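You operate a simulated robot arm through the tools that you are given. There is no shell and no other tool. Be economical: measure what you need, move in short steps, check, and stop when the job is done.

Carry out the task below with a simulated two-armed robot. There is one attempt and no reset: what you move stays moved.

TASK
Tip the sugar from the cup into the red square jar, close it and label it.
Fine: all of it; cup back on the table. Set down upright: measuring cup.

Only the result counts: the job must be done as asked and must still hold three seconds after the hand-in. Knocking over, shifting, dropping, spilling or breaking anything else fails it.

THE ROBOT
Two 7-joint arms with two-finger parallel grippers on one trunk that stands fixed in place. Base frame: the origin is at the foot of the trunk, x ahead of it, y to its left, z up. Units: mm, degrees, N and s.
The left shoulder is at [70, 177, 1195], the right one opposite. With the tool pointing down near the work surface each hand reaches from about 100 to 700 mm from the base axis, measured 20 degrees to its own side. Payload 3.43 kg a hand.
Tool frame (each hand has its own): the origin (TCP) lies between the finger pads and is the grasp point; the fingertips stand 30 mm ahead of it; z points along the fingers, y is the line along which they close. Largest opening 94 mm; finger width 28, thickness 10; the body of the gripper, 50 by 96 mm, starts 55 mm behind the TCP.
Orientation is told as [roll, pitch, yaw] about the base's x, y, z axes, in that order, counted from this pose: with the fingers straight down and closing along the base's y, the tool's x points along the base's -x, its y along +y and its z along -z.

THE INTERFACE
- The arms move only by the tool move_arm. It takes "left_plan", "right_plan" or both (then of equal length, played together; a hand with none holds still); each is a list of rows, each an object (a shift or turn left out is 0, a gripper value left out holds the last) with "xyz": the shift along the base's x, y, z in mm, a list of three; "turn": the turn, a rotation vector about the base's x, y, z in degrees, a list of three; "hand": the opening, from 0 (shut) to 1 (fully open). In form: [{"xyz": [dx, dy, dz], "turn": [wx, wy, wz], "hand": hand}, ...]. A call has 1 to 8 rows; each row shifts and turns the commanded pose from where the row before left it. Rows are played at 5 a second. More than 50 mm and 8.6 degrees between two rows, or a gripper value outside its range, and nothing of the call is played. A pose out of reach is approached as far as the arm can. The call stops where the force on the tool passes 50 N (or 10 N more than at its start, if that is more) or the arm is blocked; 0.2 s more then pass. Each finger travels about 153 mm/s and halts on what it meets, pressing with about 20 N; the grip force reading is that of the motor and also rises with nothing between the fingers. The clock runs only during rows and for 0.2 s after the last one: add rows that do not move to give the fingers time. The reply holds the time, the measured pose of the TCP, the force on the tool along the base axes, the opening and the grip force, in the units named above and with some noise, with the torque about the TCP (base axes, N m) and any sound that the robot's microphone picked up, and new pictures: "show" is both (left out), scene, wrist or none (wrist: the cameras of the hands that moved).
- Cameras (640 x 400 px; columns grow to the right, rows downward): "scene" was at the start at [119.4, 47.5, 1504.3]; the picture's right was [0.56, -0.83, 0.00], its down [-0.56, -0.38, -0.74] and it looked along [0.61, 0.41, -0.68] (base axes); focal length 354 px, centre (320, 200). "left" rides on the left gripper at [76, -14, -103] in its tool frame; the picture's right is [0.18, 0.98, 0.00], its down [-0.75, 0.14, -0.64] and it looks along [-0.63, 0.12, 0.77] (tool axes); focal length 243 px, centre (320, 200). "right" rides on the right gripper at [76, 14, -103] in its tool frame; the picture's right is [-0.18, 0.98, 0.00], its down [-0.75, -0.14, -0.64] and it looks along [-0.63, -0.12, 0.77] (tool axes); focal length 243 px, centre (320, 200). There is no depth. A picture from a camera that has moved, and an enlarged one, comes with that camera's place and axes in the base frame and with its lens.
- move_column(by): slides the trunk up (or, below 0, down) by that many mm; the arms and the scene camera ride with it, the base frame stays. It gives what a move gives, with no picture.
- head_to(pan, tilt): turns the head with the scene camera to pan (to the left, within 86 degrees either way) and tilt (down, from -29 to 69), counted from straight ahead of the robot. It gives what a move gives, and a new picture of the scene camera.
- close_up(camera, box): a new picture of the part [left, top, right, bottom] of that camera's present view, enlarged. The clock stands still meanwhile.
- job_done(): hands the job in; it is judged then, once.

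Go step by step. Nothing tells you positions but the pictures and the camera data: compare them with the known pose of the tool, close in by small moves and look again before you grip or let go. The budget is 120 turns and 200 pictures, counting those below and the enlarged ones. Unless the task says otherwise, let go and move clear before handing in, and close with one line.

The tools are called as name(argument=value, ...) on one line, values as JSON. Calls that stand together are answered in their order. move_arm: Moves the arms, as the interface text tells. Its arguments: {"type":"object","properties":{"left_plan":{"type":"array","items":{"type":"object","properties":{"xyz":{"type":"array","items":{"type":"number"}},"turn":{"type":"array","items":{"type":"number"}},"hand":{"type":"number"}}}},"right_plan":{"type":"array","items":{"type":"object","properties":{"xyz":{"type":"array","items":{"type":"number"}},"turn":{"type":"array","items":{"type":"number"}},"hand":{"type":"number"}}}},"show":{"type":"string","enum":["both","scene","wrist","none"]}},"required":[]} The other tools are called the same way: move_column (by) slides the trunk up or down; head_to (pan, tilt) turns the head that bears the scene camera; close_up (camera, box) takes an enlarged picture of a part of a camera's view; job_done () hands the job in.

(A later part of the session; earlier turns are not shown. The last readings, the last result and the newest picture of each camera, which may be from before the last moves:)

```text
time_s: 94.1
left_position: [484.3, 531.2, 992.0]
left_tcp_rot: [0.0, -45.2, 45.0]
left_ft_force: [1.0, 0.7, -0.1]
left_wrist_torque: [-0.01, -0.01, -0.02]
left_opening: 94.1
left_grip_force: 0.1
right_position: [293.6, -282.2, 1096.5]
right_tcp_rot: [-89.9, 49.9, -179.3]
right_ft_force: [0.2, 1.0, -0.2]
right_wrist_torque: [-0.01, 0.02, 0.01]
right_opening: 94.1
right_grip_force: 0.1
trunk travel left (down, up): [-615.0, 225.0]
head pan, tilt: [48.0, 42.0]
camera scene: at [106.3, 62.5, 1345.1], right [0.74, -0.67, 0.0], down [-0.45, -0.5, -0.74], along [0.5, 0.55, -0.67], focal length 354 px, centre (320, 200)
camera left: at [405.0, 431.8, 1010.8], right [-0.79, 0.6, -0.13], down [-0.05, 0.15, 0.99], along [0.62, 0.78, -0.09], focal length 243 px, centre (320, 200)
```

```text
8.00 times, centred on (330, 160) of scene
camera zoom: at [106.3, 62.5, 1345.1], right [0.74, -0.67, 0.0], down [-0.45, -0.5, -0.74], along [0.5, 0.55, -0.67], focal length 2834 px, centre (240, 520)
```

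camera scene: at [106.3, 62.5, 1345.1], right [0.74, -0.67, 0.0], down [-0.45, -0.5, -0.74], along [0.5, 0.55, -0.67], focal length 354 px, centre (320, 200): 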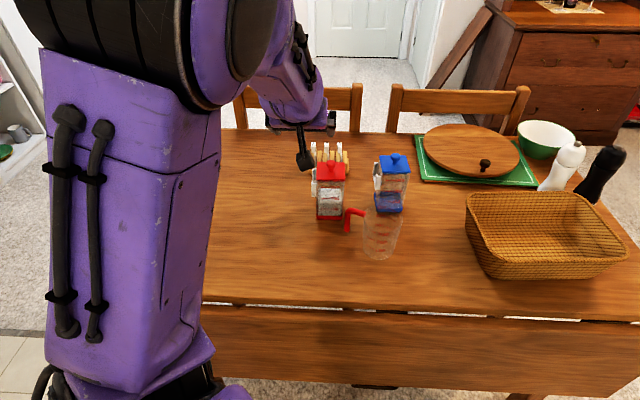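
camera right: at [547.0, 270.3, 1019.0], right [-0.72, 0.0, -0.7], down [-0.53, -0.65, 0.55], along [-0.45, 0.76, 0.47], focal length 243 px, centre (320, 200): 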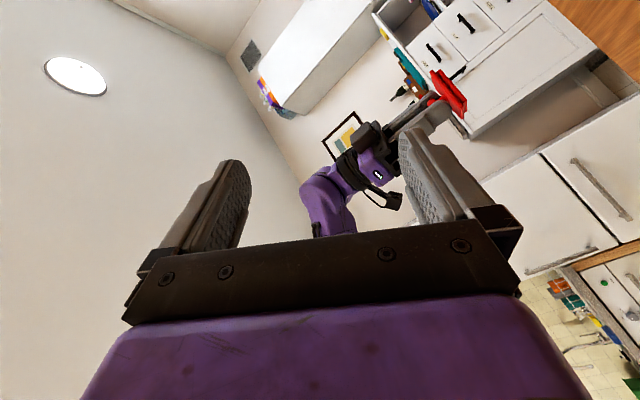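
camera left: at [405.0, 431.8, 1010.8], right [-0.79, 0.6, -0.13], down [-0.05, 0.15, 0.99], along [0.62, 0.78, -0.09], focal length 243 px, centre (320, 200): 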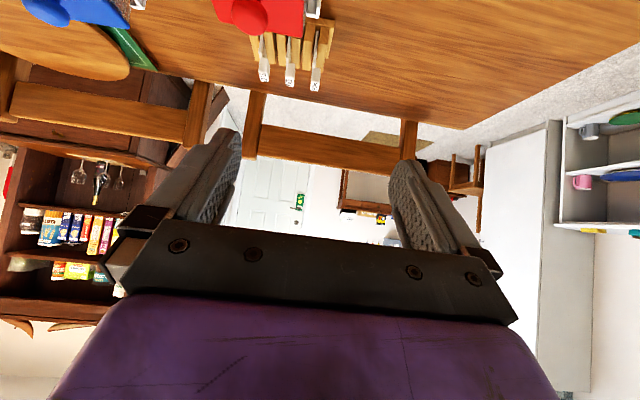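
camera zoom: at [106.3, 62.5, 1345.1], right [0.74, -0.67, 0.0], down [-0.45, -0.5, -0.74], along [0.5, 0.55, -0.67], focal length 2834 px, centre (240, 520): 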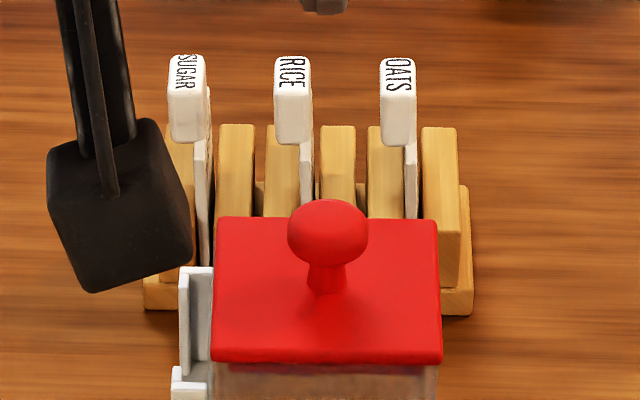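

The tag's cap is about 12 mm wide, with its top at about (625, 667, 826), and the text is on both faces. I'll reduce the tilt to 35°, narrow the fingers and move above it.

move_arm(left_plan=[{"turn": [-3.5, 3.5, 0], "hand": 0.35}, {"turn": [-3.5, 3.5, 0]}, {"xyz": [27, 26, -10]}, {"xyz": [27, 26, -10]}, {"xyz": [27, 26, -15]}, {"xyz": [27, 26, -15]}, {"xyz": [27, 26, -15]}, {}], show="both")

```text
time_s: 95.9
left_position: [620.0, 659.6, 927.9]
left_tcp_rot: [-0.2, -35.4, 44.9]
left_ft_force: [0.2, 0.0, 0.7]
left_wrist_torque: [0.0, -0.03, 0.02]
left_opening: 32.7
left_grip_force: 0.0
right_position: [292.3, -283.3, 1096.5]
right_tcp_rot: [-89.8, 49.9, -179.4]
right_ft_force: [0.1, -0.6, -0.7]
right_wrist_torque: [0.0, -0.02, -0.02]
right_opening: 94.1
right_grip_force: 0.1
trunk travel left (down, up): [-615.0, 225.0]
head pan, tilt: [48.0, 42.0]
camera scene: at [105.5, 61.6, 1345.2], right [0.74, -0.67, 0.0], down [-0.45, -0.5, -0.74], along [0.5, 0.55, -0.67], focal length 354 px, centre (320, 200)
camera left: at [543.9, 564.5, 967.8], right [-0.8, 0.59, -0.11], down [0.07, 0.27, 0.96], along [0.59, 0.76, -0.26], focal length 243 px, centre (320, 200)
```

scene: 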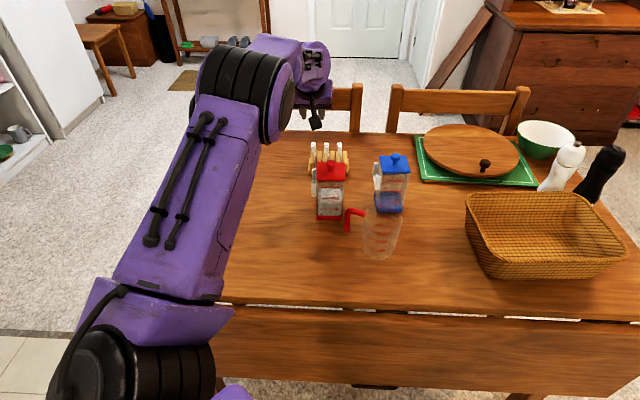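
left: 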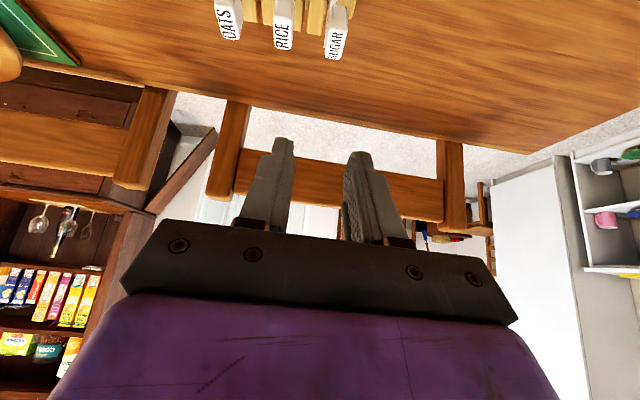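

move_arm(left_plan=[{"xyz": [-0.7, 0.7, -20]}, {"xyz": [0, 0, -20]}, {"xyz": [0, 0, -15]}, {}, {}], show="wrist")

close_up(camera="left", box=[240, 20, 420, 180])

close_up(camera="scene", box=[290, 90, 370, 190])

```text
time_s: 97.1
left_position: [617.8, 662.4, 871.5]
left_tcp_rot: [-0.1, -35.3, 45.1]
left_ft_force: [1.0, -0.3, -0.4]
left_wrist_torque: [-0.01, 0.0, 0.0]
left_opening: 32.7
left_grip_force: 0.2
right_position: [293.5, -280.7, 1095.6]
right_tcp_rot: [-89.7, 49.9, -179.3]
right_ft_force: [0.0, 0.1, 0.5]
right_wrist_torque: [-0.01, -0.01, 0.0]
right_opening: 94.1
right_grip_force: 0.1
trunk travel left (down, up): [-615.0, 225.0]
head pan, tilt: [48.0, 42.0]
camera left: at [541.8, 566.8, 912.5], right [-0.8, 0.59, -0.11], down [0.07, 0.27, 0.96], along [0.59, 0.76, -0.26], focal length 243 px, centre (320, 200)
```

left: 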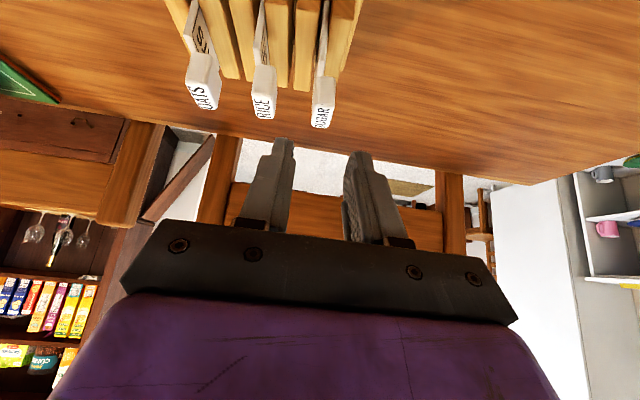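

```text
2.50 times, centred on (330, 100) of left
camera zoom: at [541.8, 566.8, 912.5], right [-0.8, 0.59, -0.11], down [0.07, 0.27, 0.96], along [0.59, 0.76, -0.26], focal length 606 px, centre (295, 450)
```

zoom: 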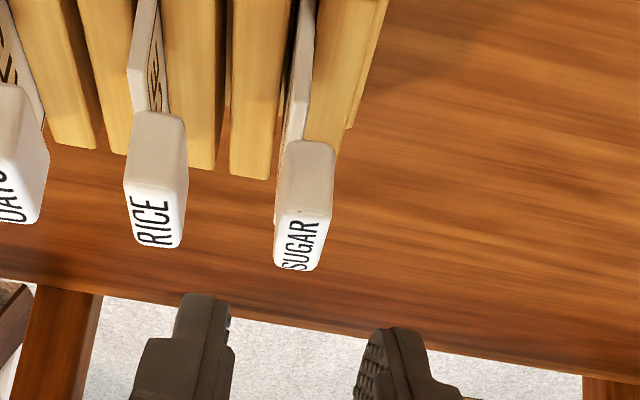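

```text
4.00 times, centred on (330, 140) of scene
camera zoom: at [106.5, 62.9, 1345.1], right [0.74, -0.67, 0.0], down [-0.45, -0.5, -0.74], along [0.5, 0.55, -0.67], focal length 1417 px, centre (280, 440)
```

zoom: 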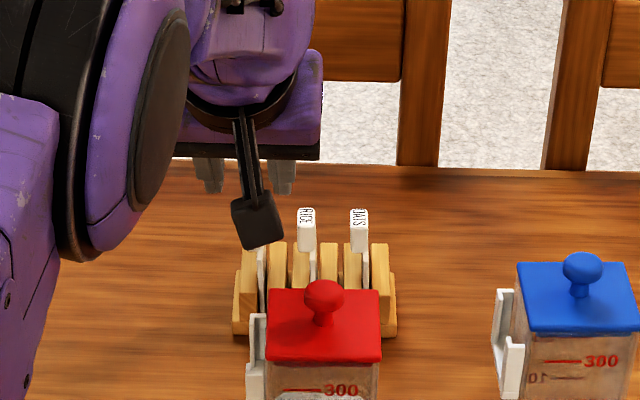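

To keep the camera box clear of the jar lid, I'll reduce the tilt by 7° and re-centre on the cap.

move_arm(left_plan=[{"turn": [-5, 5, 0]}, {"xyz": [2, -0.9, -8]}, {}, {}], show="none")

close_up(camera="left", box=[240, 40, 420, 200])

close_up(camera="scene", box=[290, 110, 370, 190])

```text
time_s: 98.1
left_position: [620.0, 662.1, 863.7]
left_tcp_rot: [-0.1, -28.2, 44.9]
left_ft_force: [-0.8, -0.1, 0.2]
left_wrist_torque: [0.01, -0.01, -0.03]
left_opening: 32.8
left_grip_force: 0.1
right_position: [293.9, -282.4, 1095.6]
right_tcp_rot: [-89.7, 49.9, -179.3]
right_ft_force: [-0.8, 0.3, 0.0]
right_wrist_torque: [0.0, -0.05, 0.02]
right_opening: 94.1
right_grip_force: 0.0
trunk travel left (down, up): [-615.0, 225.0]
head pan, tilt: [48.0, 42.0]
```

```text
2.50 times, centred on (330, 120) of left
camera zoom: at [548.1, 570.3, 919.2], right [-0.81, 0.58, -0.09], down [0.15, 0.36, 0.92], along [0.57, 0.73, -0.38], focal length 606 px, centre (295, 400)
```

zoom: 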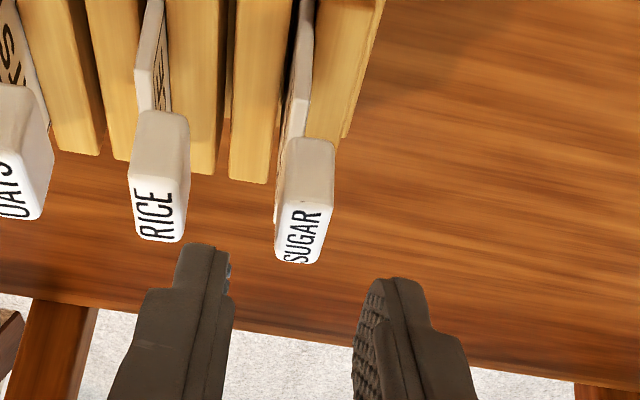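

```text
5.00 times, centred on (330, 150) of scene
camera zoom: at [106.6, 63.0, 1345.1], right [0.74, -0.67, 0.0], down [-0.45, -0.5, -0.74], along [0.5, 0.55, -0.67], focal length 1771 px, centre (270, 450)
```

zoom: 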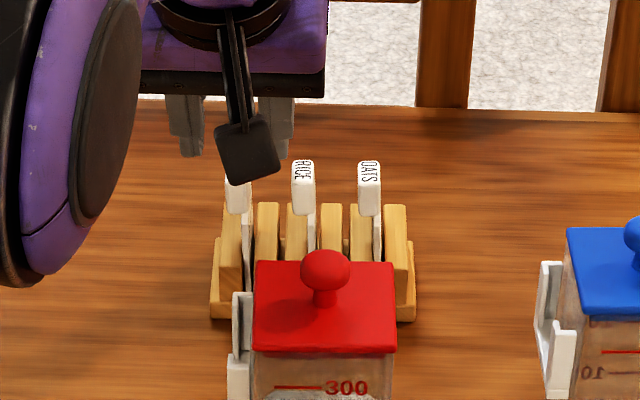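

The fingers are centred laterally on the cap to within 1 mm. I'm descending to straddle it.

move_arm(left_plan=[{"xyz": [0, 0, -10]}, {"xyz": [0, 0, -10]}, {"xyz": [0, 0, -5]}, {}, {}], show="none")

close_up(camera="left", box=[240, 60, 420, 220])

close_up(camera="scene", box=[290, 110, 370, 190])

```text
time_s: 99.3
left_position: [620.3, 662.9, 838.1]
left_tcp_rot: [-0.2, -28.2, 45.1]
left_ft_force: [1.1, -0.3, -0.1]
left_wrist_torque: [0.01, 0.02, 0.0]
left_opening: 32.7
left_grip_force: 0.1
right_position: [292.9, -281.7, 1096.4]
right_tcp_rot: [-89.7, 50.0, -179.3]
right_ft_force: [-0.4, -0.5, -0.1]
right_wrist_torque: [0.02, -0.01, 0.01]
right_opening: 94.0
right_grip_force: 0.1
trunk travel left (down, up): [-615.0, 225.0]
head pan, tilt: [48.0, 42.0]
```

```text
2.50 times, centred on (330, 140) of left
camera zoom: at [548.8, 570.0, 893.7], right [-0.81, 0.58, -0.09], down [0.15, 0.36, 0.92], along [0.57, 0.73, -0.38], focal length 606 px, centre (295, 350)
```

zoom: 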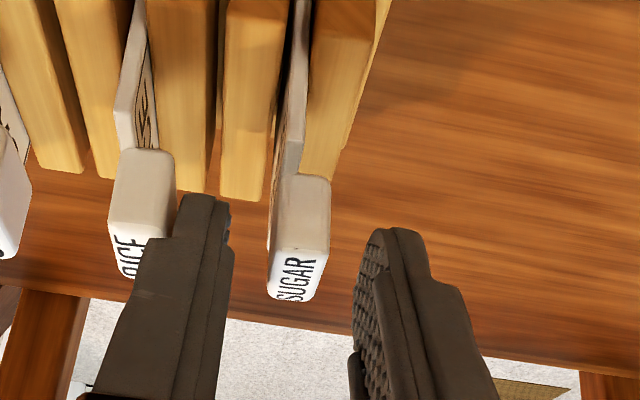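

```text
5.00 times, centred on (330, 150) of scene
camera zoom: at [106.5, 62.8, 1345.1], right [0.74, -0.67, 0.0], down [-0.45, -0.5, -0.74], along [0.5, 0.55, -0.67], focal length 1771 px, centre (270, 450)
```

zoom: 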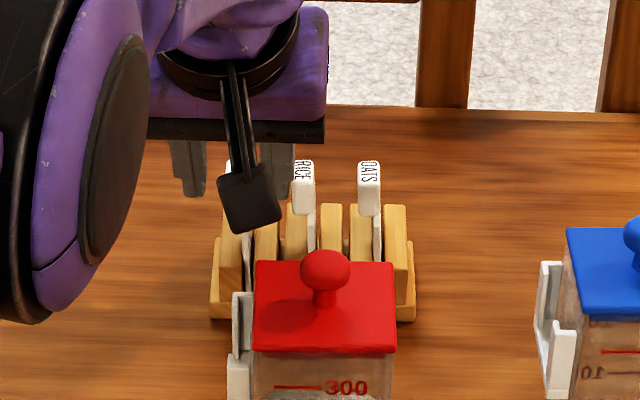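

The cap is between the pads at the right depth. I'll shift about 1.5 mm toward +b and close.

move_arm(left_plan=[{"xyz": [-1, 1, 0]}, {}, {"hand": 0.25}, {"hand": 0.18}, {"hand": 0.1}, {"hand": 0}, {}, {}], show="none")

close_up(camera="left", box=[240, 60, 420, 220])

```text
time_s: 101.1
left_position: [621.8, 663.4, 838.7]
left_tcp_rot: [-0.1, -28.1, 45.1]
left_ft_force: [0.7, -0.5, 0.3]
left_wrist_torque: [-0.01, 0.01, -0.03]
left_opening: 10.6
left_grip_force: 19.7
right_position: [292.9, -283.4, 1097.7]
right_tcp_rot: [-89.7, 49.8, -179.3]
right_ft_force: [-0.6, -0.3, 0.1]
right_wrist_torque: [0.0, 0.02, -0.02]
right_opening: 94.3
right_grip_force: 0.0
trunk travel left (down, up): [-615.0, 225.0]
head pan, tilt: [48.0, 42.0]
```

```text
2.50 times, centred on (330, 140) of left
camera zoom: at [548.3, 570.9, 894.1], right [-0.81, 0.58, -0.09], down [0.15, 0.36, 0.92], along [0.57, 0.73, -0.38], focal length 606 px, centre (295, 350)
```

zoom: 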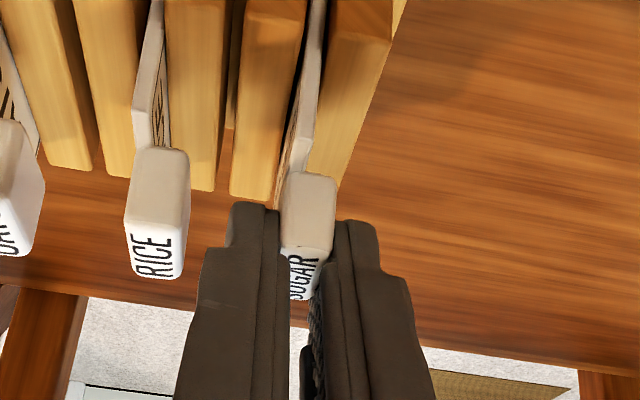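

The cap is gripped at 10.6 mm. I'll lift the tag straight up.

move_arm(left_plan=[{"xyz": [0, 0, 5]}, {"xyz": [0, 0, 10]}, {"xyz": [0, 0, 15]}, {"xyz": [0, 0, 25]}, {"xyz": [0, 0, 30]}, {"xyz": [0, 0, 35]}, {}, {}], show="both")

close_up(camera="scene", box=[290, 90, 370, 190])

close_up(camera="left", box=[220, 20, 420, 200])

```text
time_s: 102.9
left_position: [621.6, 664.8, 957.6]
left_tcp_rot: [-0.1, -28.2, 45.0]
left_ft_force: [-0.3, 1.2, 0.0]
left_wrist_torque: [0.03, -0.01, 0.02]
left_opening: 10.6
left_grip_force: 19.9
right_position: [292.4, -281.9, 1098.1]
right_tcp_rot: [-89.6, 49.8, -179.2]
right_ft_force: [-0.2, -0.1, -0.3]
right_wrist_torque: [-0.01, 0.0, 0.03]
right_opening: 94.2
right_grip_force: 0.0
trunk travel left (down, up): [-615.0, 225.0]
head pan, tilt: [48.0, 42.0]
camera scene: at [106.3, 62.7, 1345.1], right [0.74, -0.67, 0.0], down [-0.45, -0.5, -0.74], along [0.5, 0.55, -0.67], focal length 354 px, centre (320, 200)
camera left: at [549.9, 572.7, 1011.9], right [-0.81, 0.58, -0.09], down [0.15, 0.36, 0.92], along [0.57, 0.73, -0.38], focal length 243 px, centre (320, 200)
```

scene: 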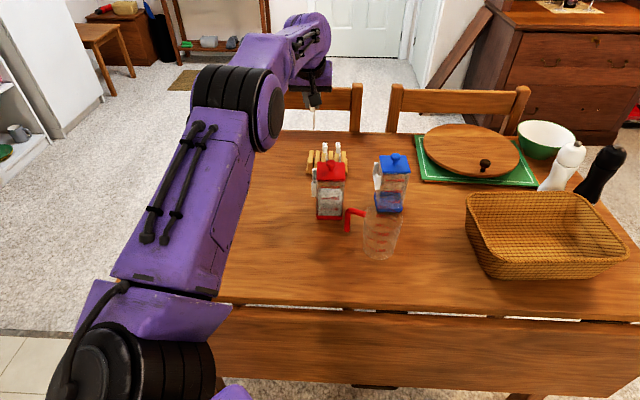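
left: 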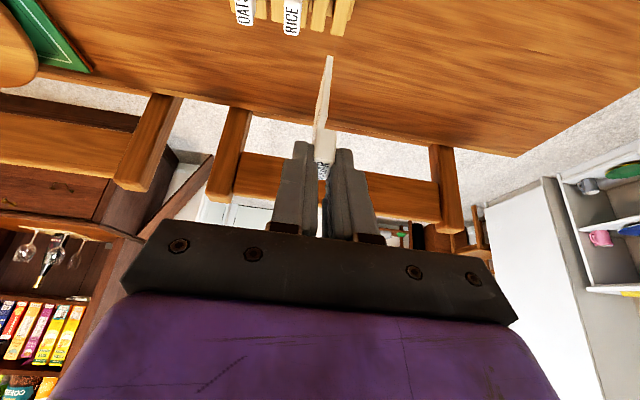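

```text
4.00 times, centred on (330, 140) of scene
camera zoom: at [106.3, 62.7, 1345.1], right [0.74, -0.67, 0.0], down [-0.45, -0.5, -0.74], along [0.5, 0.55, -0.67], focal length 1417 px, centre (280, 440)
```

zoom: 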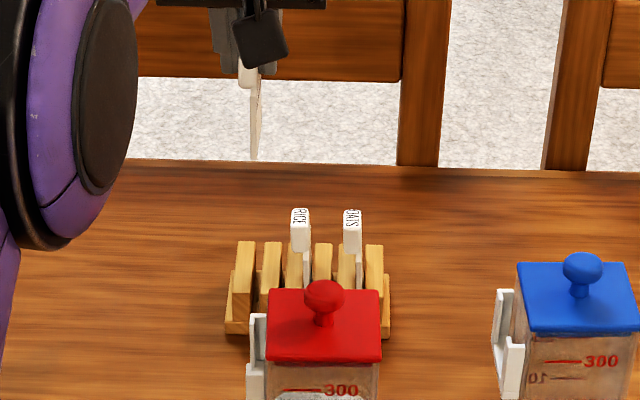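

```text
2.22 times, centred on (320, 110) of left
camera zoom: at [549.9, 572.7, 1011.9], right [-0.81, 0.58, -0.09], down [0.15, 0.36, 0.92], along [0.57, 0.73, -0.38], focal length 539 px, centre (320, 400)
```

zoom: 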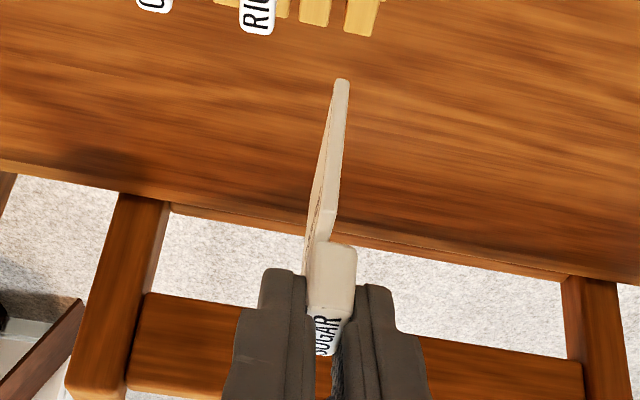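

The tag is out and the rack is undisturbed. I need precise plate geometry, so I'll zoom in from both cameras.

close_up(camera="scene", box=[300, 90, 330, 140])

close_up(camera="left", box=[280, 50, 370, 190])

close_up(camera="scene", box=[305, 155, 345, 205])

```text
8.00 times, centred on (315, 115) of scene
camera zoom: at [106.3, 62.7, 1345.1], right [0.74, -0.67, 0.0], down [-0.45, -0.5, -0.74], along [0.5, 0.55, -0.67], focal length 2834 px, centre (360, 880)
```

zoom: 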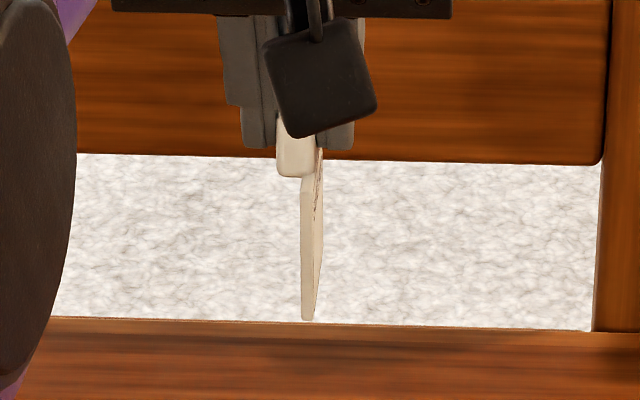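

```text
2.86 times, centred on (325, 120) of left
camera zoom: at [549.9, 572.7, 1011.9], right [-0.81, 0.58, -0.09], down [0.15, 0.36, 0.92], along [0.57, 0.73, -0.38], focal length 693 px, centre (306, 429)
```

zoom: 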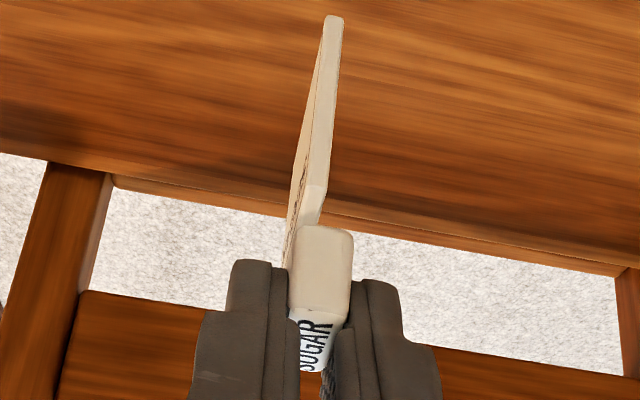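

```text
8.00 times, centred on (325, 180) of scene
camera zoom: at [106.3, 62.7, 1345.1], right [0.74, -0.67, 0.0], down [-0.45, -0.5, -0.74], along [0.5, 0.55, -0.67], focal length 2834 px, centre (280, 360)
```

zoom: 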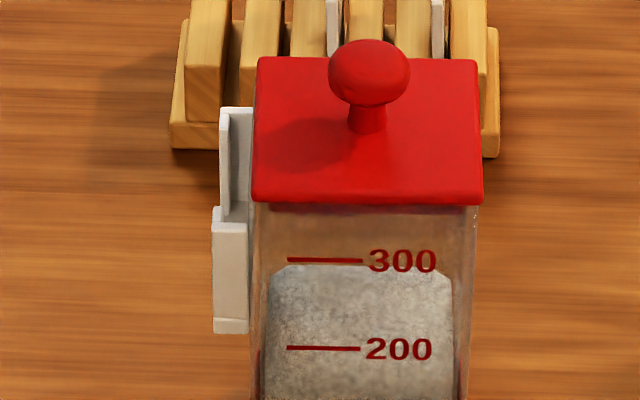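

Plate geometry: about 41 mm wide and 36 mm tall. Its bottom is 72 mm below the TCP, and it's offset 2 to 3 mm from the cap centre. The holder slot is near (513, 531), from z 817 to 862. I'll carry the tag there at a safe height.

move_arm(left_plan=[{"xyz": [0, 0, 30]}, {"xyz": [-27, -33, 0]}, {"xyz": [-27, -33, 0]}, {"xyz": [-27, -33, 0]}, {"xyz": [-28, -32, 0]}, {}, {}], show="none")

move_arm(left_plan=[{"xyz": [0, 0, -15]}, {"xyz": [0, 0, -10]}, {}, {}], show="both")

close_up(camera="left", box=[260, 0, 400, 150])

close_up(camera="scene", box=[300, 120, 360, 200])

```text
time_s: 104.5
left_position: [508.2, 533.6, 989.1]
left_tcp_rot: [-0.1, -28.3, 45.0]
left_ft_force: [0.0, -0.3, -0.1]
left_wrist_torque: [0.0, -0.03, 0.03]
left_opening: 10.4
left_grip_force: 20.3
right_position: [292.8, -283.3, 1095.2]
right_tcp_rot: [-89.8, 50.0, -179.3]
right_ft_force: [-0.6, -0.3, -0.5]
right_wrist_torque: [0.01, -0.02, -0.01]
right_opening: 94.0
right_grip_force: 0.1
trunk travel left (down, up): [-615.0, 225.0]
head pan, tilt: [48.0, 42.0]
```

```text
time_s: 105.5
left_position: [509.7, 532.1, 964.7]
left_tcp_rot: [0.0, -28.2, 45.0]
left_ft_force: [0.0, -0.5, 0.4]
left_wrist_torque: [-0.01, 0.02, 0.02]
left_opening: 10.7
left_grip_force: 20.1
right_position: [293.1, -281.8, 1095.6]
right_tcp_rot: [-89.8, 49.9, -179.3]
right_ft_force: [0.2, 0.2, 0.6]
right_wrist_torque: [0.01, 0.01, 0.0]
right_opening: 94.0
right_grip_force: 0.1
trunk travel left (down, up): [-615.0, 225.0]
head pan, tilt: [48.0, 42.0]
camera scene: at [106.5, 62.8, 1345.1], right [0.74, -0.67, 0.0], down [-0.45, -0.5, -0.74], along [0.5, 0.55, -0.67], focal length 354 px, centre (320, 200)
camera left: at [437.3, 439.7, 1019.6], right [-0.81, 0.58, -0.09], down [0.16, 0.36, 0.92], along [0.57, 0.73, -0.38], focal length 243 px, centre (320, 200)
```

scene: 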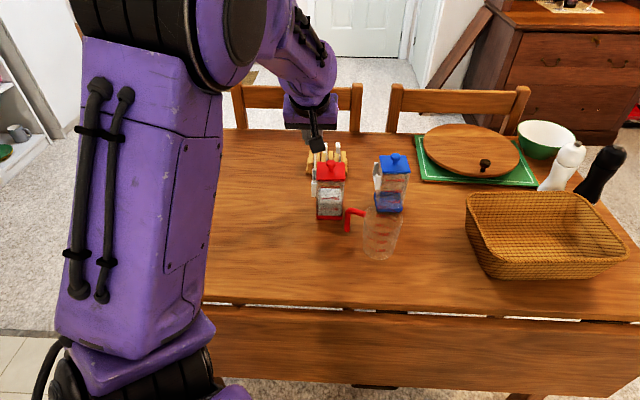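
left: 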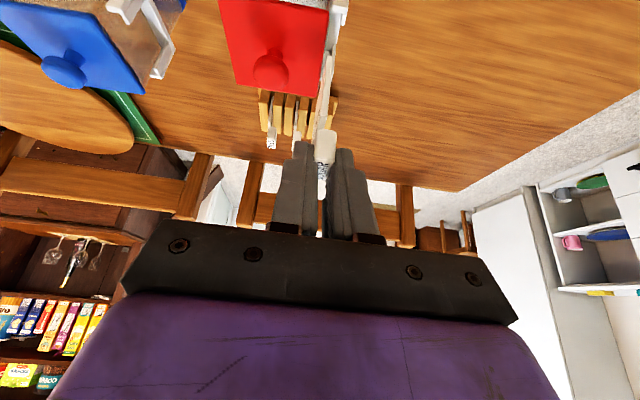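

```text
2.67 times, centred on (330, 75) of left
camera zoom: at [437.3, 439.7, 1019.6], right [-0.81, 0.58, -0.09], down [0.16, 0.36, 0.92], along [0.57, 0.73, -0.38], focal length 647 px, centre (293, 533)
```

zoom: 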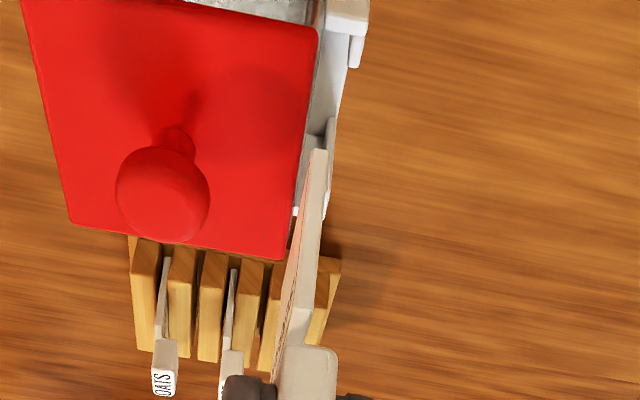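

```text
5.00 times, centred on (330, 160) of scene
camera zoom: at [106.5, 62.8, 1345.1], right [0.74, -0.67, 0.0], down [-0.45, -0.5, -0.74], along [0.5, 0.55, -0.67], focal length 1771 px, centre (270, 400)
```

zoom: 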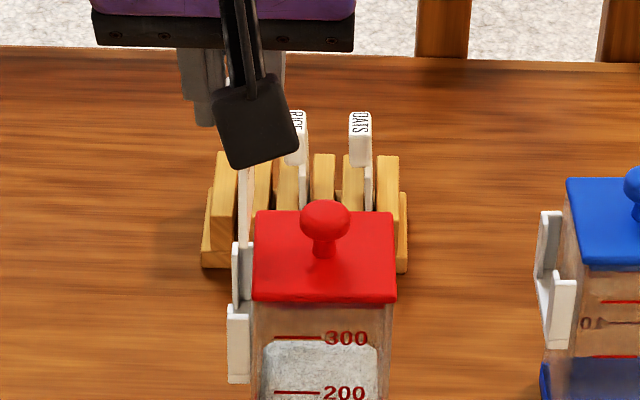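

close_up(camera="left", box=[305, 0, 355, 100])

close_up(camera="scene", box=[308, 150, 328, 200])

```text
4.00 times, centred on (330, 50) of left
camera zoom: at [437.3, 439.7, 1019.6], right [-0.81, 0.58, -0.09], down [0.16, 0.36, 0.92], along [0.57, 0.73, -0.38], focal length 970 px, centre (280, 800)
```

zoom: 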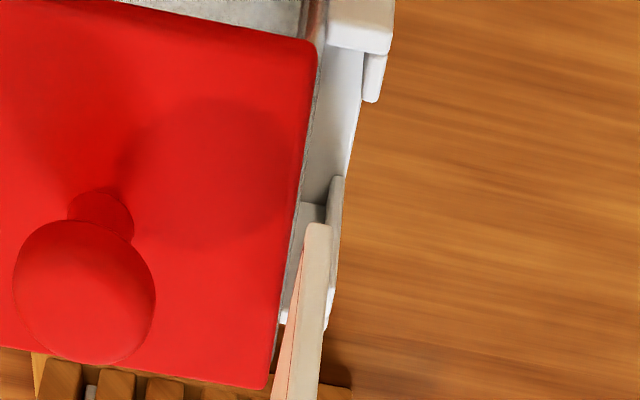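

```text
8.00 times, centred on (318, 175) of scene
camera zoom: at [106.5, 62.8, 1345.1], right [0.74, -0.67, 0.0], down [-0.45, -0.5, -0.74], along [0.5, 0.55, -0.67], focal length 2834 px, centre (336, 400)
```

zoom: 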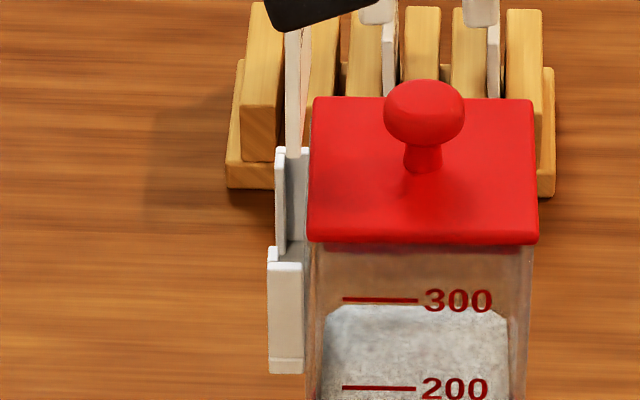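

The jar's holder is rotated about 2° from my 45° assumption, and the plate needs about +3 mm outward. I'll correct both and descend to just above the slot.

move_arm(left_plan=[{"xyz": [-1.3, 2.7, 0], "turn": [0, 0, 2.2]}, {"xyz": [0, 0, -10]}, {"xyz": [0, 0, -12]}, {}, {}], show="none")

close_up(camera="left", box=[305, 0, 355, 100])

close_up(camera="scene", box=[308, 150, 328, 200])

```text
time_s: 106.7
left_position: [509.2, 534.4, 942.0]
left_tcp_rot: [0.0, -28.3, 47.1]
left_ft_force: [-0.1, -0.3, 0.2]
left_wrist_torque: [0.02, 0.02, 0.0]
left_opening: 10.6
left_grip_force: 19.8
right_position: [294.3, -281.9, 1096.5]
right_tcp_rot: [-89.7, 49.9, -179.4]
right_ft_force: [0.0, -0.7, -0.2]
right_wrist_torque: [-0.01, 0.0, -0.02]
right_opening: 94.0
right_grip_force: 0.0
trunk travel left (down, up): [-615.0, 225.0]
head pan, tilt: [48.0, 42.0]
```

```text
4.00 times, centred on (330, 50) of left
camera zoom: at [440.5, 439.9, 997.3], right [-0.83, 0.55, -0.09], down [0.14, 0.36, 0.92], along [0.54, 0.75, -0.38], focal length 970 px, centre (280, 800)
```

zoom: 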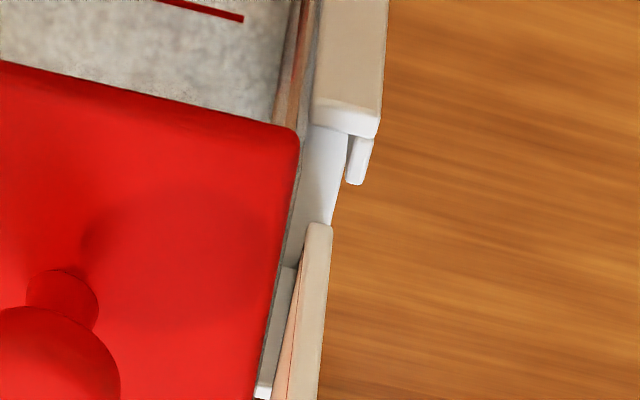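

```text
8.00 times, centred on (318, 175) of scene
camera zoom: at [106.6, 62.9, 1345.1], right [0.74, -0.67, 0.0], down [-0.45, -0.5, -0.74], along [0.5, 0.55, -0.67], focal length 2834 px, centre (336, 400)
```

zoom: 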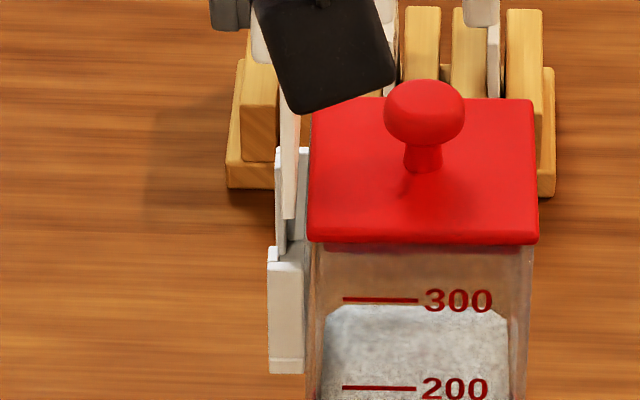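

Aligned in yaw. The slot mid-line is about 0.9 mm further out, so I'll shift that much and begin the insertion gently.

move_arm(left_plan=[{"xyz": [-0.6, 0.6, -4]}, {"xyz": [0, 0, -4]}, {"xyz": [0, 0, -3]}, {"xyz": [0, 0, -2]}, {}], show="none")

close_up(camera="left", box=[295, 0, 345, 100])

close_up(camera="scene", box=[308, 150, 328, 200])

```text
time_s: 107.9
left_position: [507.9, 533.4, 931.5]
left_tcp_rot: [0.0, -28.5, 47.2]
left_ft_force: [-0.6, 0.4, 16.7]
left_wrist_torque: [0.32, -0.3, 0.03]
left_opening: 10.8
left_grip_force: 19.8
right_position: [290.3, -284.5, 1097.2]
right_tcp_rot: [-89.9, 50.1, -179.4]
right_ft_force: [-0.7, 0.5, -0.4]
right_wrist_torque: [0.04, 0.01, 0.0]
right_opening: 94.1
right_grip_force: 0.1
trunk travel left (down, up): [-615.0, 225.0]
head pan, tilt: [48.0, 42.0]
```

```text
4.00 times, centred on (320, 50) of left
camera zoom: at [438.6, 438.4, 985.7], right [-0.83, 0.55, -0.09], down [0.14, 0.36, 0.92], along [0.54, 0.75, -0.37], focal length 970 px, centre (320, 800)
```

zoom: 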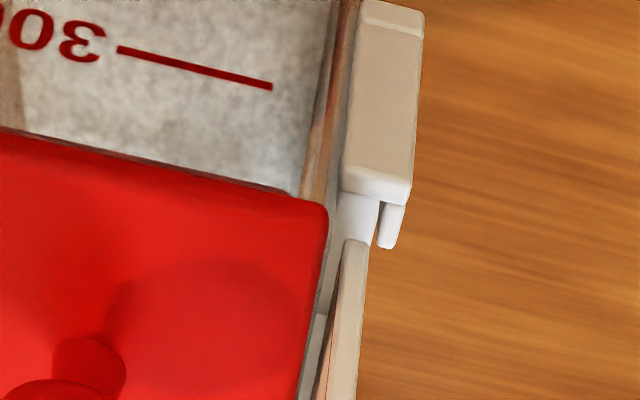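

```text
8.00 times, centred on (318, 175) of scene
camera zoom: at [103.9, 60.4, 1345.5], right [0.74, -0.67, 0.0], down [-0.45, -0.5, -0.74], along [0.5, 0.55, -0.67], focal length 2834 px, centre (336, 400)
```

zoom: 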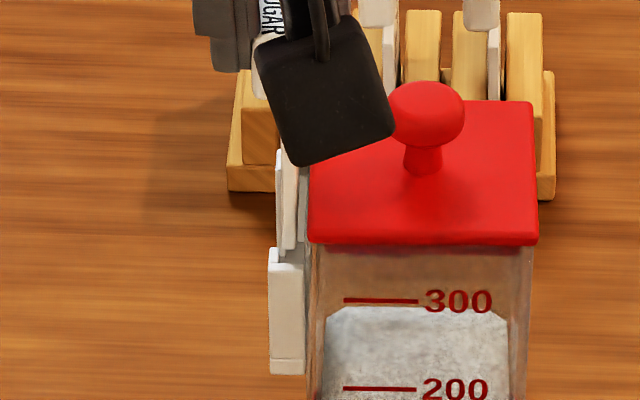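

The plate's inner edge is catching on the holder's back plate by about 0.8 mm. I'll lift slightly, shift outward about 1.2 mm and check.

move_arm(left_plan=[{"xyz": [0.4, 0.8, 5]}, {"xyz": [-0.9, 0.8, 3]}, {}, {}], show="none")

close_up(camera="left", box=[295, 0, 345, 100])

close_up(camera="scene", box=[308, 160, 328, 190])

```text
time_s: 108.9
left_position: [509.4, 537.1, 936.6]
left_tcp_rot: [-0.1, -28.2, 47.2]
left_ft_force: [-0.4, 0.3, 0.4]
left_wrist_torque: [0.03, 0.03, 0.01]
left_opening: 10.3
left_grip_force: 20.2
right_position: [293.2, -281.9, 1097.2]
right_tcp_rot: [-89.7, 49.9, -179.4]
right_ft_force: [-0.3, -0.2, -0.6]
right_wrist_torque: [-0.02, -0.05, 0.03]
right_opening: 94.2
right_grip_force: 0.0
trunk travel left (down, up): [-615.0, 225.0]
head pan, tilt: [48.0, 42.0]
```

```text
4.00 times, centred on (320, 50) of left
camera zoom: at [439.9, 441.8, 992.0], right [-0.83, 0.55, -0.09], down [0.14, 0.36, 0.92], along [0.54, 0.75, -0.38], focal length 970 px, centre (320, 800)
```

zoom: 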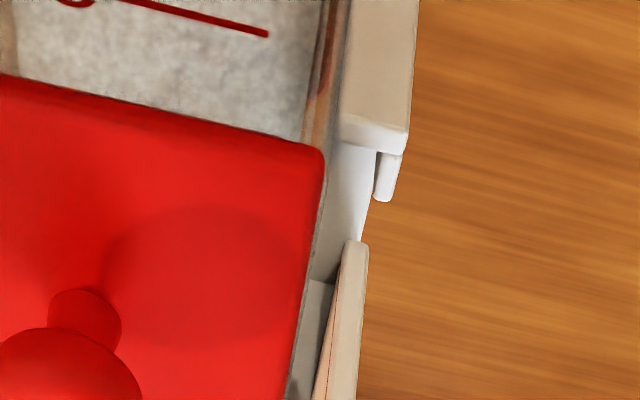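

```text
13.33 times, centred on (318, 175) of scene
camera zoom: at [106.4, 62.9, 1345.1], right [0.74, -0.67, 0.0], down [-0.45, -0.5, -0.74], along [0.5, 0.55, -0.67], focal length 4723 px, centre (347, 533)
```

zoom: 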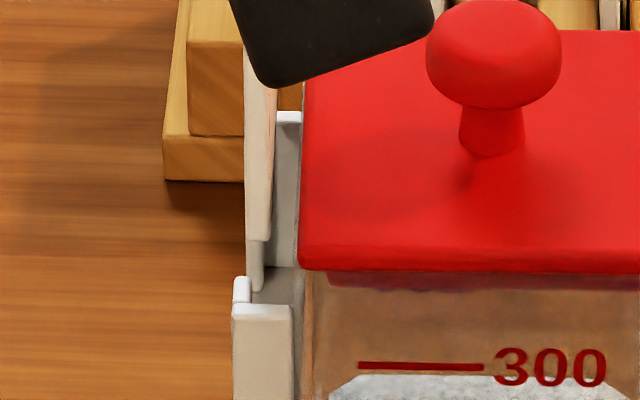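

close_up(camera="left", box=[290, 20, 350, 160])

close_up(camera="scene", box=[306, 140, 330, 182])

```text
2.86 times, centred on (320, 90) of left
camera zoom: at [439.9, 441.8, 992.0], right [-0.83, 0.55, -0.09], down [0.14, 0.36, 0.92], along [0.54, 0.75, -0.38], focal length 693 px, centre (320, 514)
```

zoom: 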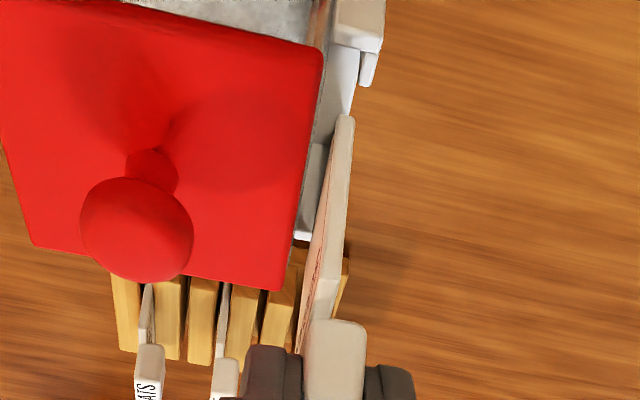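

```text
9.52 times, centred on (318, 161) of scene
camera zoom: at [106.4, 62.9, 1345.1], right [0.74, -0.67, 0.0], down [-0.45, -0.5, -0.74], along [0.5, 0.55, -0.67], focal length 3374 px, centre (339, 571)
```

zoom: 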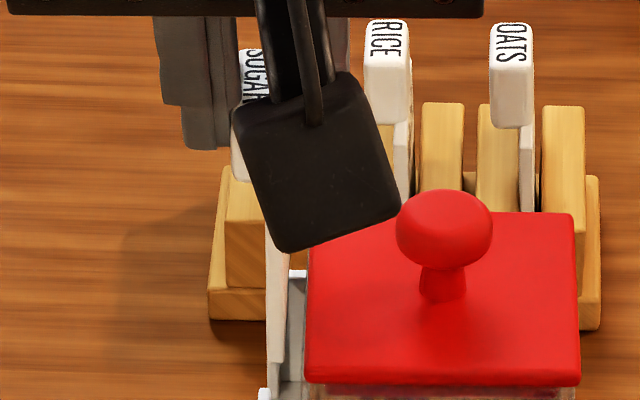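

The tag's position along the holder drifted about 3.5 mm when I lifted. I'll re-centre in both directions and check again before lowering.

move_arm(left_plan=[{"xyz": [-2, -2.9, 0]}, {}, {}], show="none")

close_up(camera="left", box=[290, 0, 350, 110])

close_up(camera="scene", box=[308, 160, 328, 190])

```text
time_s: 109.7
left_position: [506.0, 533.2, 937.8]
left_tcp_rot: [-0.1, -28.2, 47.2]
left_ft_force: [0.4, 0.4, -0.6]
left_wrist_torque: [-0.01, 0.01, 0.01]
left_opening: 10.5
left_grip_force: 20.1
right_position: [293.6, -282.6, 1096.1]
right_tcp_rot: [-89.7, 49.9, -179.3]
right_ft_force: [0.9, -0.9, 1.1]
right_wrist_torque: [0.0, 0.02, -0.02]
right_opening: 93.8
right_grip_force: 0.1
trunk travel left (down, up): [-615.0, 225.0]
head pan, tilt: [48.0, 42.0]
```

```text
3.64 times, centred on (320, 55) of left
camera zoom: at [438.1, 438.7, 991.8], right [-0.83, 0.55, -0.09], down [0.14, 0.36, 0.92], along [0.54, 0.75, -0.38], focal length 882 px, centre (320, 727)
```

zoom: 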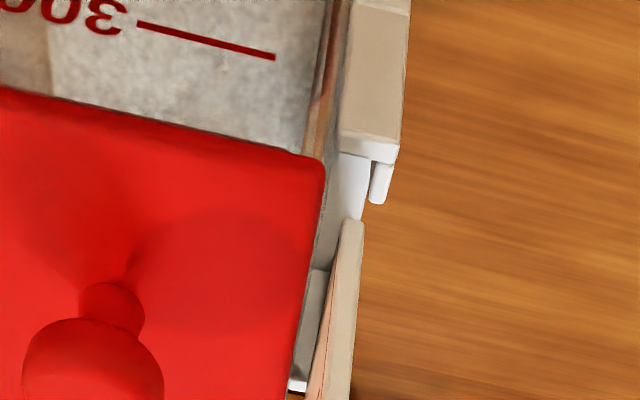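

```text
13.33 times, centred on (318, 175) of scene
camera zoom: at [106.4, 62.7, 1345.1], right [0.74, -0.67, 0.0], down [-0.45, -0.5, -0.74], along [0.5, 0.55, -0.67], focal length 4723 px, centre (347, 533)
```

zoom: 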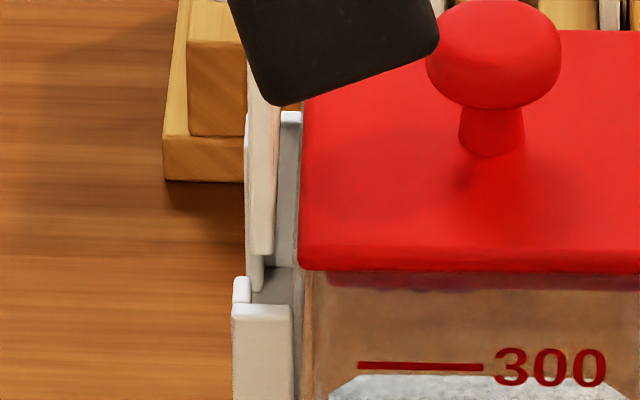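

Both views now show the plate inside the slot's bounds. I'll lower gently.

move_arm(left_plan=[{"xyz": [0, 0, -4]}, {"xyz": [0, 0, -3]}, {"xyz": [0, 0, -2]}, {"xyz": [0, 0, -2]}, {}], show="none")

close_up(camera="left", box=[290, 0, 350, 110])

close_up(camera="scene", box=[308, 160, 328, 190])

```text
time_s: 110.9
left_position: [504.0, 532.7, 929.8]
left_tcp_rot: [0.0, -28.7, 47.2]
left_ft_force: [-2.3, -0.2, 19.8]
left_wrist_torque: [0.29, -0.18, 0.05]
left_opening: 10.4
left_grip_force: 20.0
right_position: [289.6, -285.3, 1097.7]
right_tcp_rot: [-90.0, 50.0, -179.6]
right_ft_force: [-0.1, -0.1, 0.1]
right_wrist_torque: [0.03, 0.01, -0.01]
right_opening: 94.1
right_grip_force: 0.0
trunk travel left (down, up): [-615.0, 225.0]
head pan, tilt: [48.0, 42.0]
```

```text
3.64 times, centred on (320, 55) of left
camera zoom: at [435.9, 437.7, 984.0], right [-0.83, 0.55, -0.09], down [0.14, 0.36, 0.92], along [0.54, 0.75, -0.37], focal length 882 px, centre (320, 727)
```

zoom: 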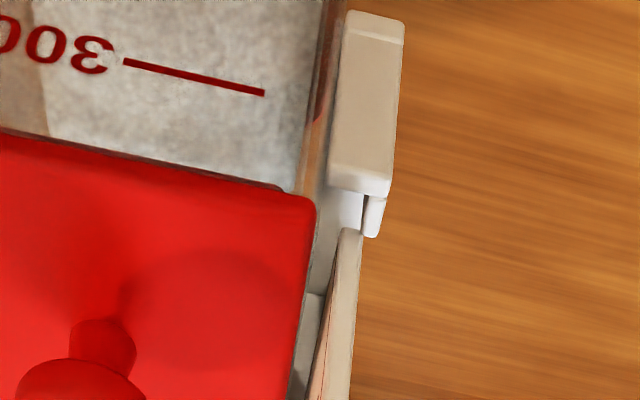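

```text
13.33 times, centred on (318, 175) of scene
camera zoom: at [103.2, 59.8, 1345.6], right [0.74, -0.67, 0.0], down [-0.45, -0.5, -0.75], along [0.5, 0.55, -0.67], focal length 4723 px, centre (347, 533)
```

zoom: 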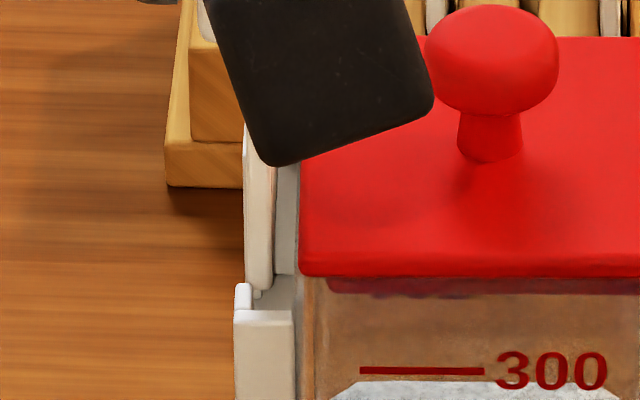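

It's catching on the outer lip this time, by about 0.7 mm. I'll lift, shift back inward about 1.2 mm and 2 mm along, then try again.

move_arm(left_plan=[{"xyz": [0, 0, 5]}, {"xyz": [2.4, 0.7, 0]}, {}, {}], show="none")

move_arm(left_plan=[{}, {}], show="none")

close_up(camera="scene", box=[308, 160, 328, 190])

```text
time_s: 111.9
left_position: [509.6, 534.5, 930.7]
left_tcp_rot: [-0.1, -28.1, 47.2]
left_ft_force: [-0.7, 0.4, -1.5]
left_wrist_torque: [-0.01, -0.04, -0.02]
left_opening: 10.6
left_grip_force: 20.1
right_position: [292.8, -280.8, 1095.9]
right_tcp_rot: [-89.7, 50.0, -179.3]
right_ft_force: [-0.3, 1.4, 0.6]
right_wrist_torque: [0.01, -0.05, -0.03]
right_opening: 94.0
right_grip_force: 0.0
trunk travel left (down, up): [-615.0, 225.0]
head pan, tilt: [48.0, 42.0]
```

```text
time_s: 112.5
left_position: [508.7, 535.5, 930.8]
left_tcp_rot: [-0.1, -28.2, 47.2]
left_ft_force: [0.8, -0.5, 0.0]
left_wrist_torque: [0.01, 0.03, -0.01]
left_opening: 10.7
left_grip_force: 20.5
right_position: [293.9, -282.0, 1096.2]
right_tcp_rot: [-89.6, 49.8, -179.3]
right_ft_force: [0.1, -0.7, -0.4]
right_wrist_torque: [0.02, 0.04, -0.05]
right_opening: 93.9
right_grip_force: 0.1
trunk travel left (down, up): [-615.0, 225.0]
head pan, tilt: [48.0, 42.0]
```

```text
13.33 times, centred on (318, 175) of scene
camera zoom: at [106.5, 62.8, 1345.1], right [0.74, -0.67, 0.0], down [-0.45, -0.5, -0.74], along [0.5, 0.55, -0.67], focal length 4723 px, centre (347, 533)
```

zoom: 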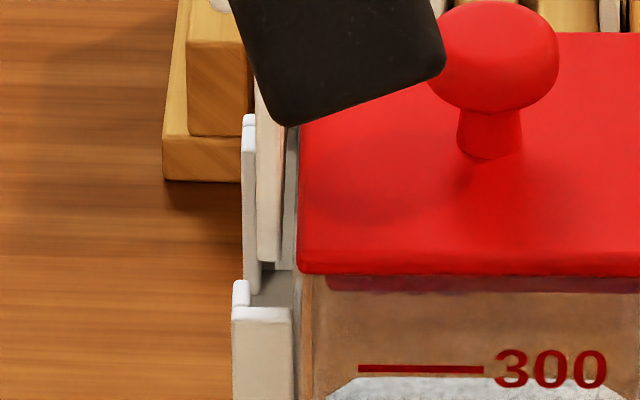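

move_arm(left_plan=[{"xyz": [-3.1, -2.5, 0]}, {}, {}, {}], show="none")

close_up(camera="scene", box=[308, 160, 328, 190])

close_up(camera="left", box=[305, 20, 345, 70])

```text
time_s: 113.5
left_position: [507.2, 532.1, 930.3]
left_tcp_rot: [-0.2, -28.2, 47.2]
left_ft_force: [-0.8, 0.1, -1.0]
left_wrist_torque: [0.01, -0.01, 0.0]
left_opening: 10.6
left_grip_force: 19.8
right_position: [292.3, -281.5, 1096.1]
right_tcp_rot: [-89.6, 49.9, -179.3]
right_ft_force: [-0.2, -0.2, -0.1]
right_wrist_torque: [0.02, -0.01, 0.0]
right_opening: 93.9
right_grip_force: 0.2
trunk travel left (down, up): [-615.0, 225.0]
head pan, tilt: [48.0, 42.0]
```

```text
13.33 times, centred on (318, 175) of scene
camera zoom: at [106.5, 62.8, 1345.1], right [0.74, -0.67, 0.0], down [-0.45, -0.5, -0.74], along [0.5, 0.55, -0.67], focal length 4723 px, centre (347, 533)
```

zoom: 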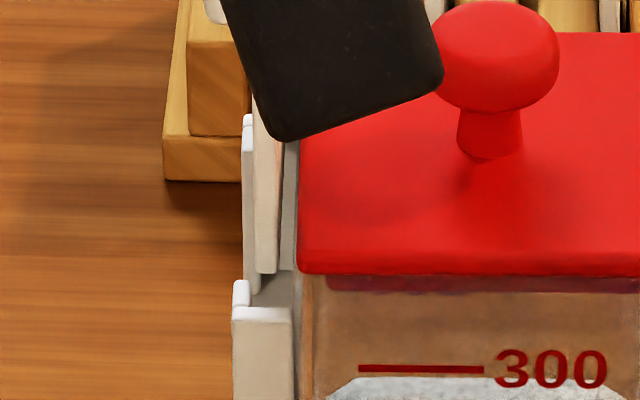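

```text
8.00 times, centred on (325, 45) of left
camera zoom: at [438.4, 438.2, 986.4], right [-0.83, 0.55, -0.09], down [0.14, 0.36, 0.92], along [0.54, 0.75, -0.38], focal length 1941 px, centre (280, 1440)
```

zoom: 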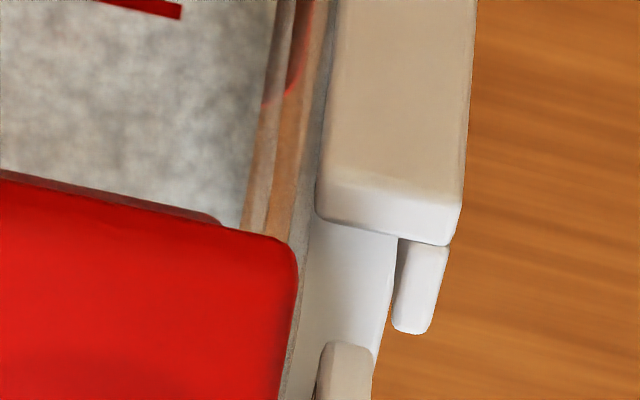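

Two near misses, so I'll study the identical holder on the blue jar to learn the slot's exact shape.

close_up(camera="scene", box=[366, 150, 396, 200])

close_up(camera="left", box=[100, 0, 200, 100])

```text
8.00 times, centred on (381, 175) of scene
camera zoom: at [106.5, 62.8, 1345.1], right [0.74, -0.67, 0.0], down [-0.45, -0.5, -0.74], along [0.5, 0.55, -0.67], focal length 2834 px, centre (-168, 400)
```

zoom: 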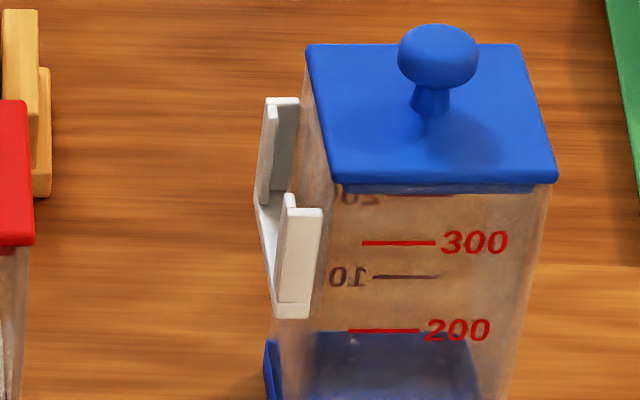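

```text
4.00 times, centred on (150, 50) of left
camera zoom: at [438.4, 438.2, 986.4], right [-0.83, 0.55, -0.09], down [0.14, 0.36, 0.92], along [0.54, 0.75, -0.38], focal length 970 px, centre (1000, 800)
```

zoom: 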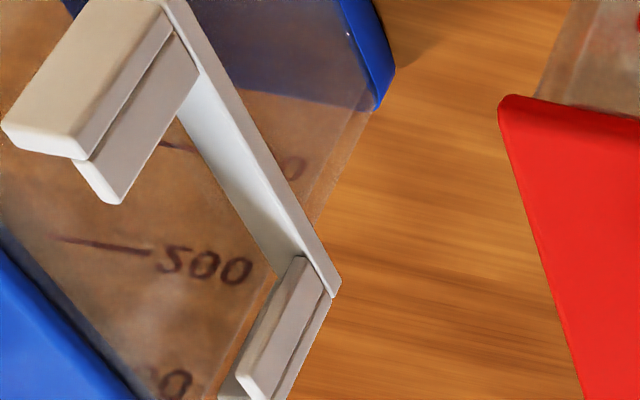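

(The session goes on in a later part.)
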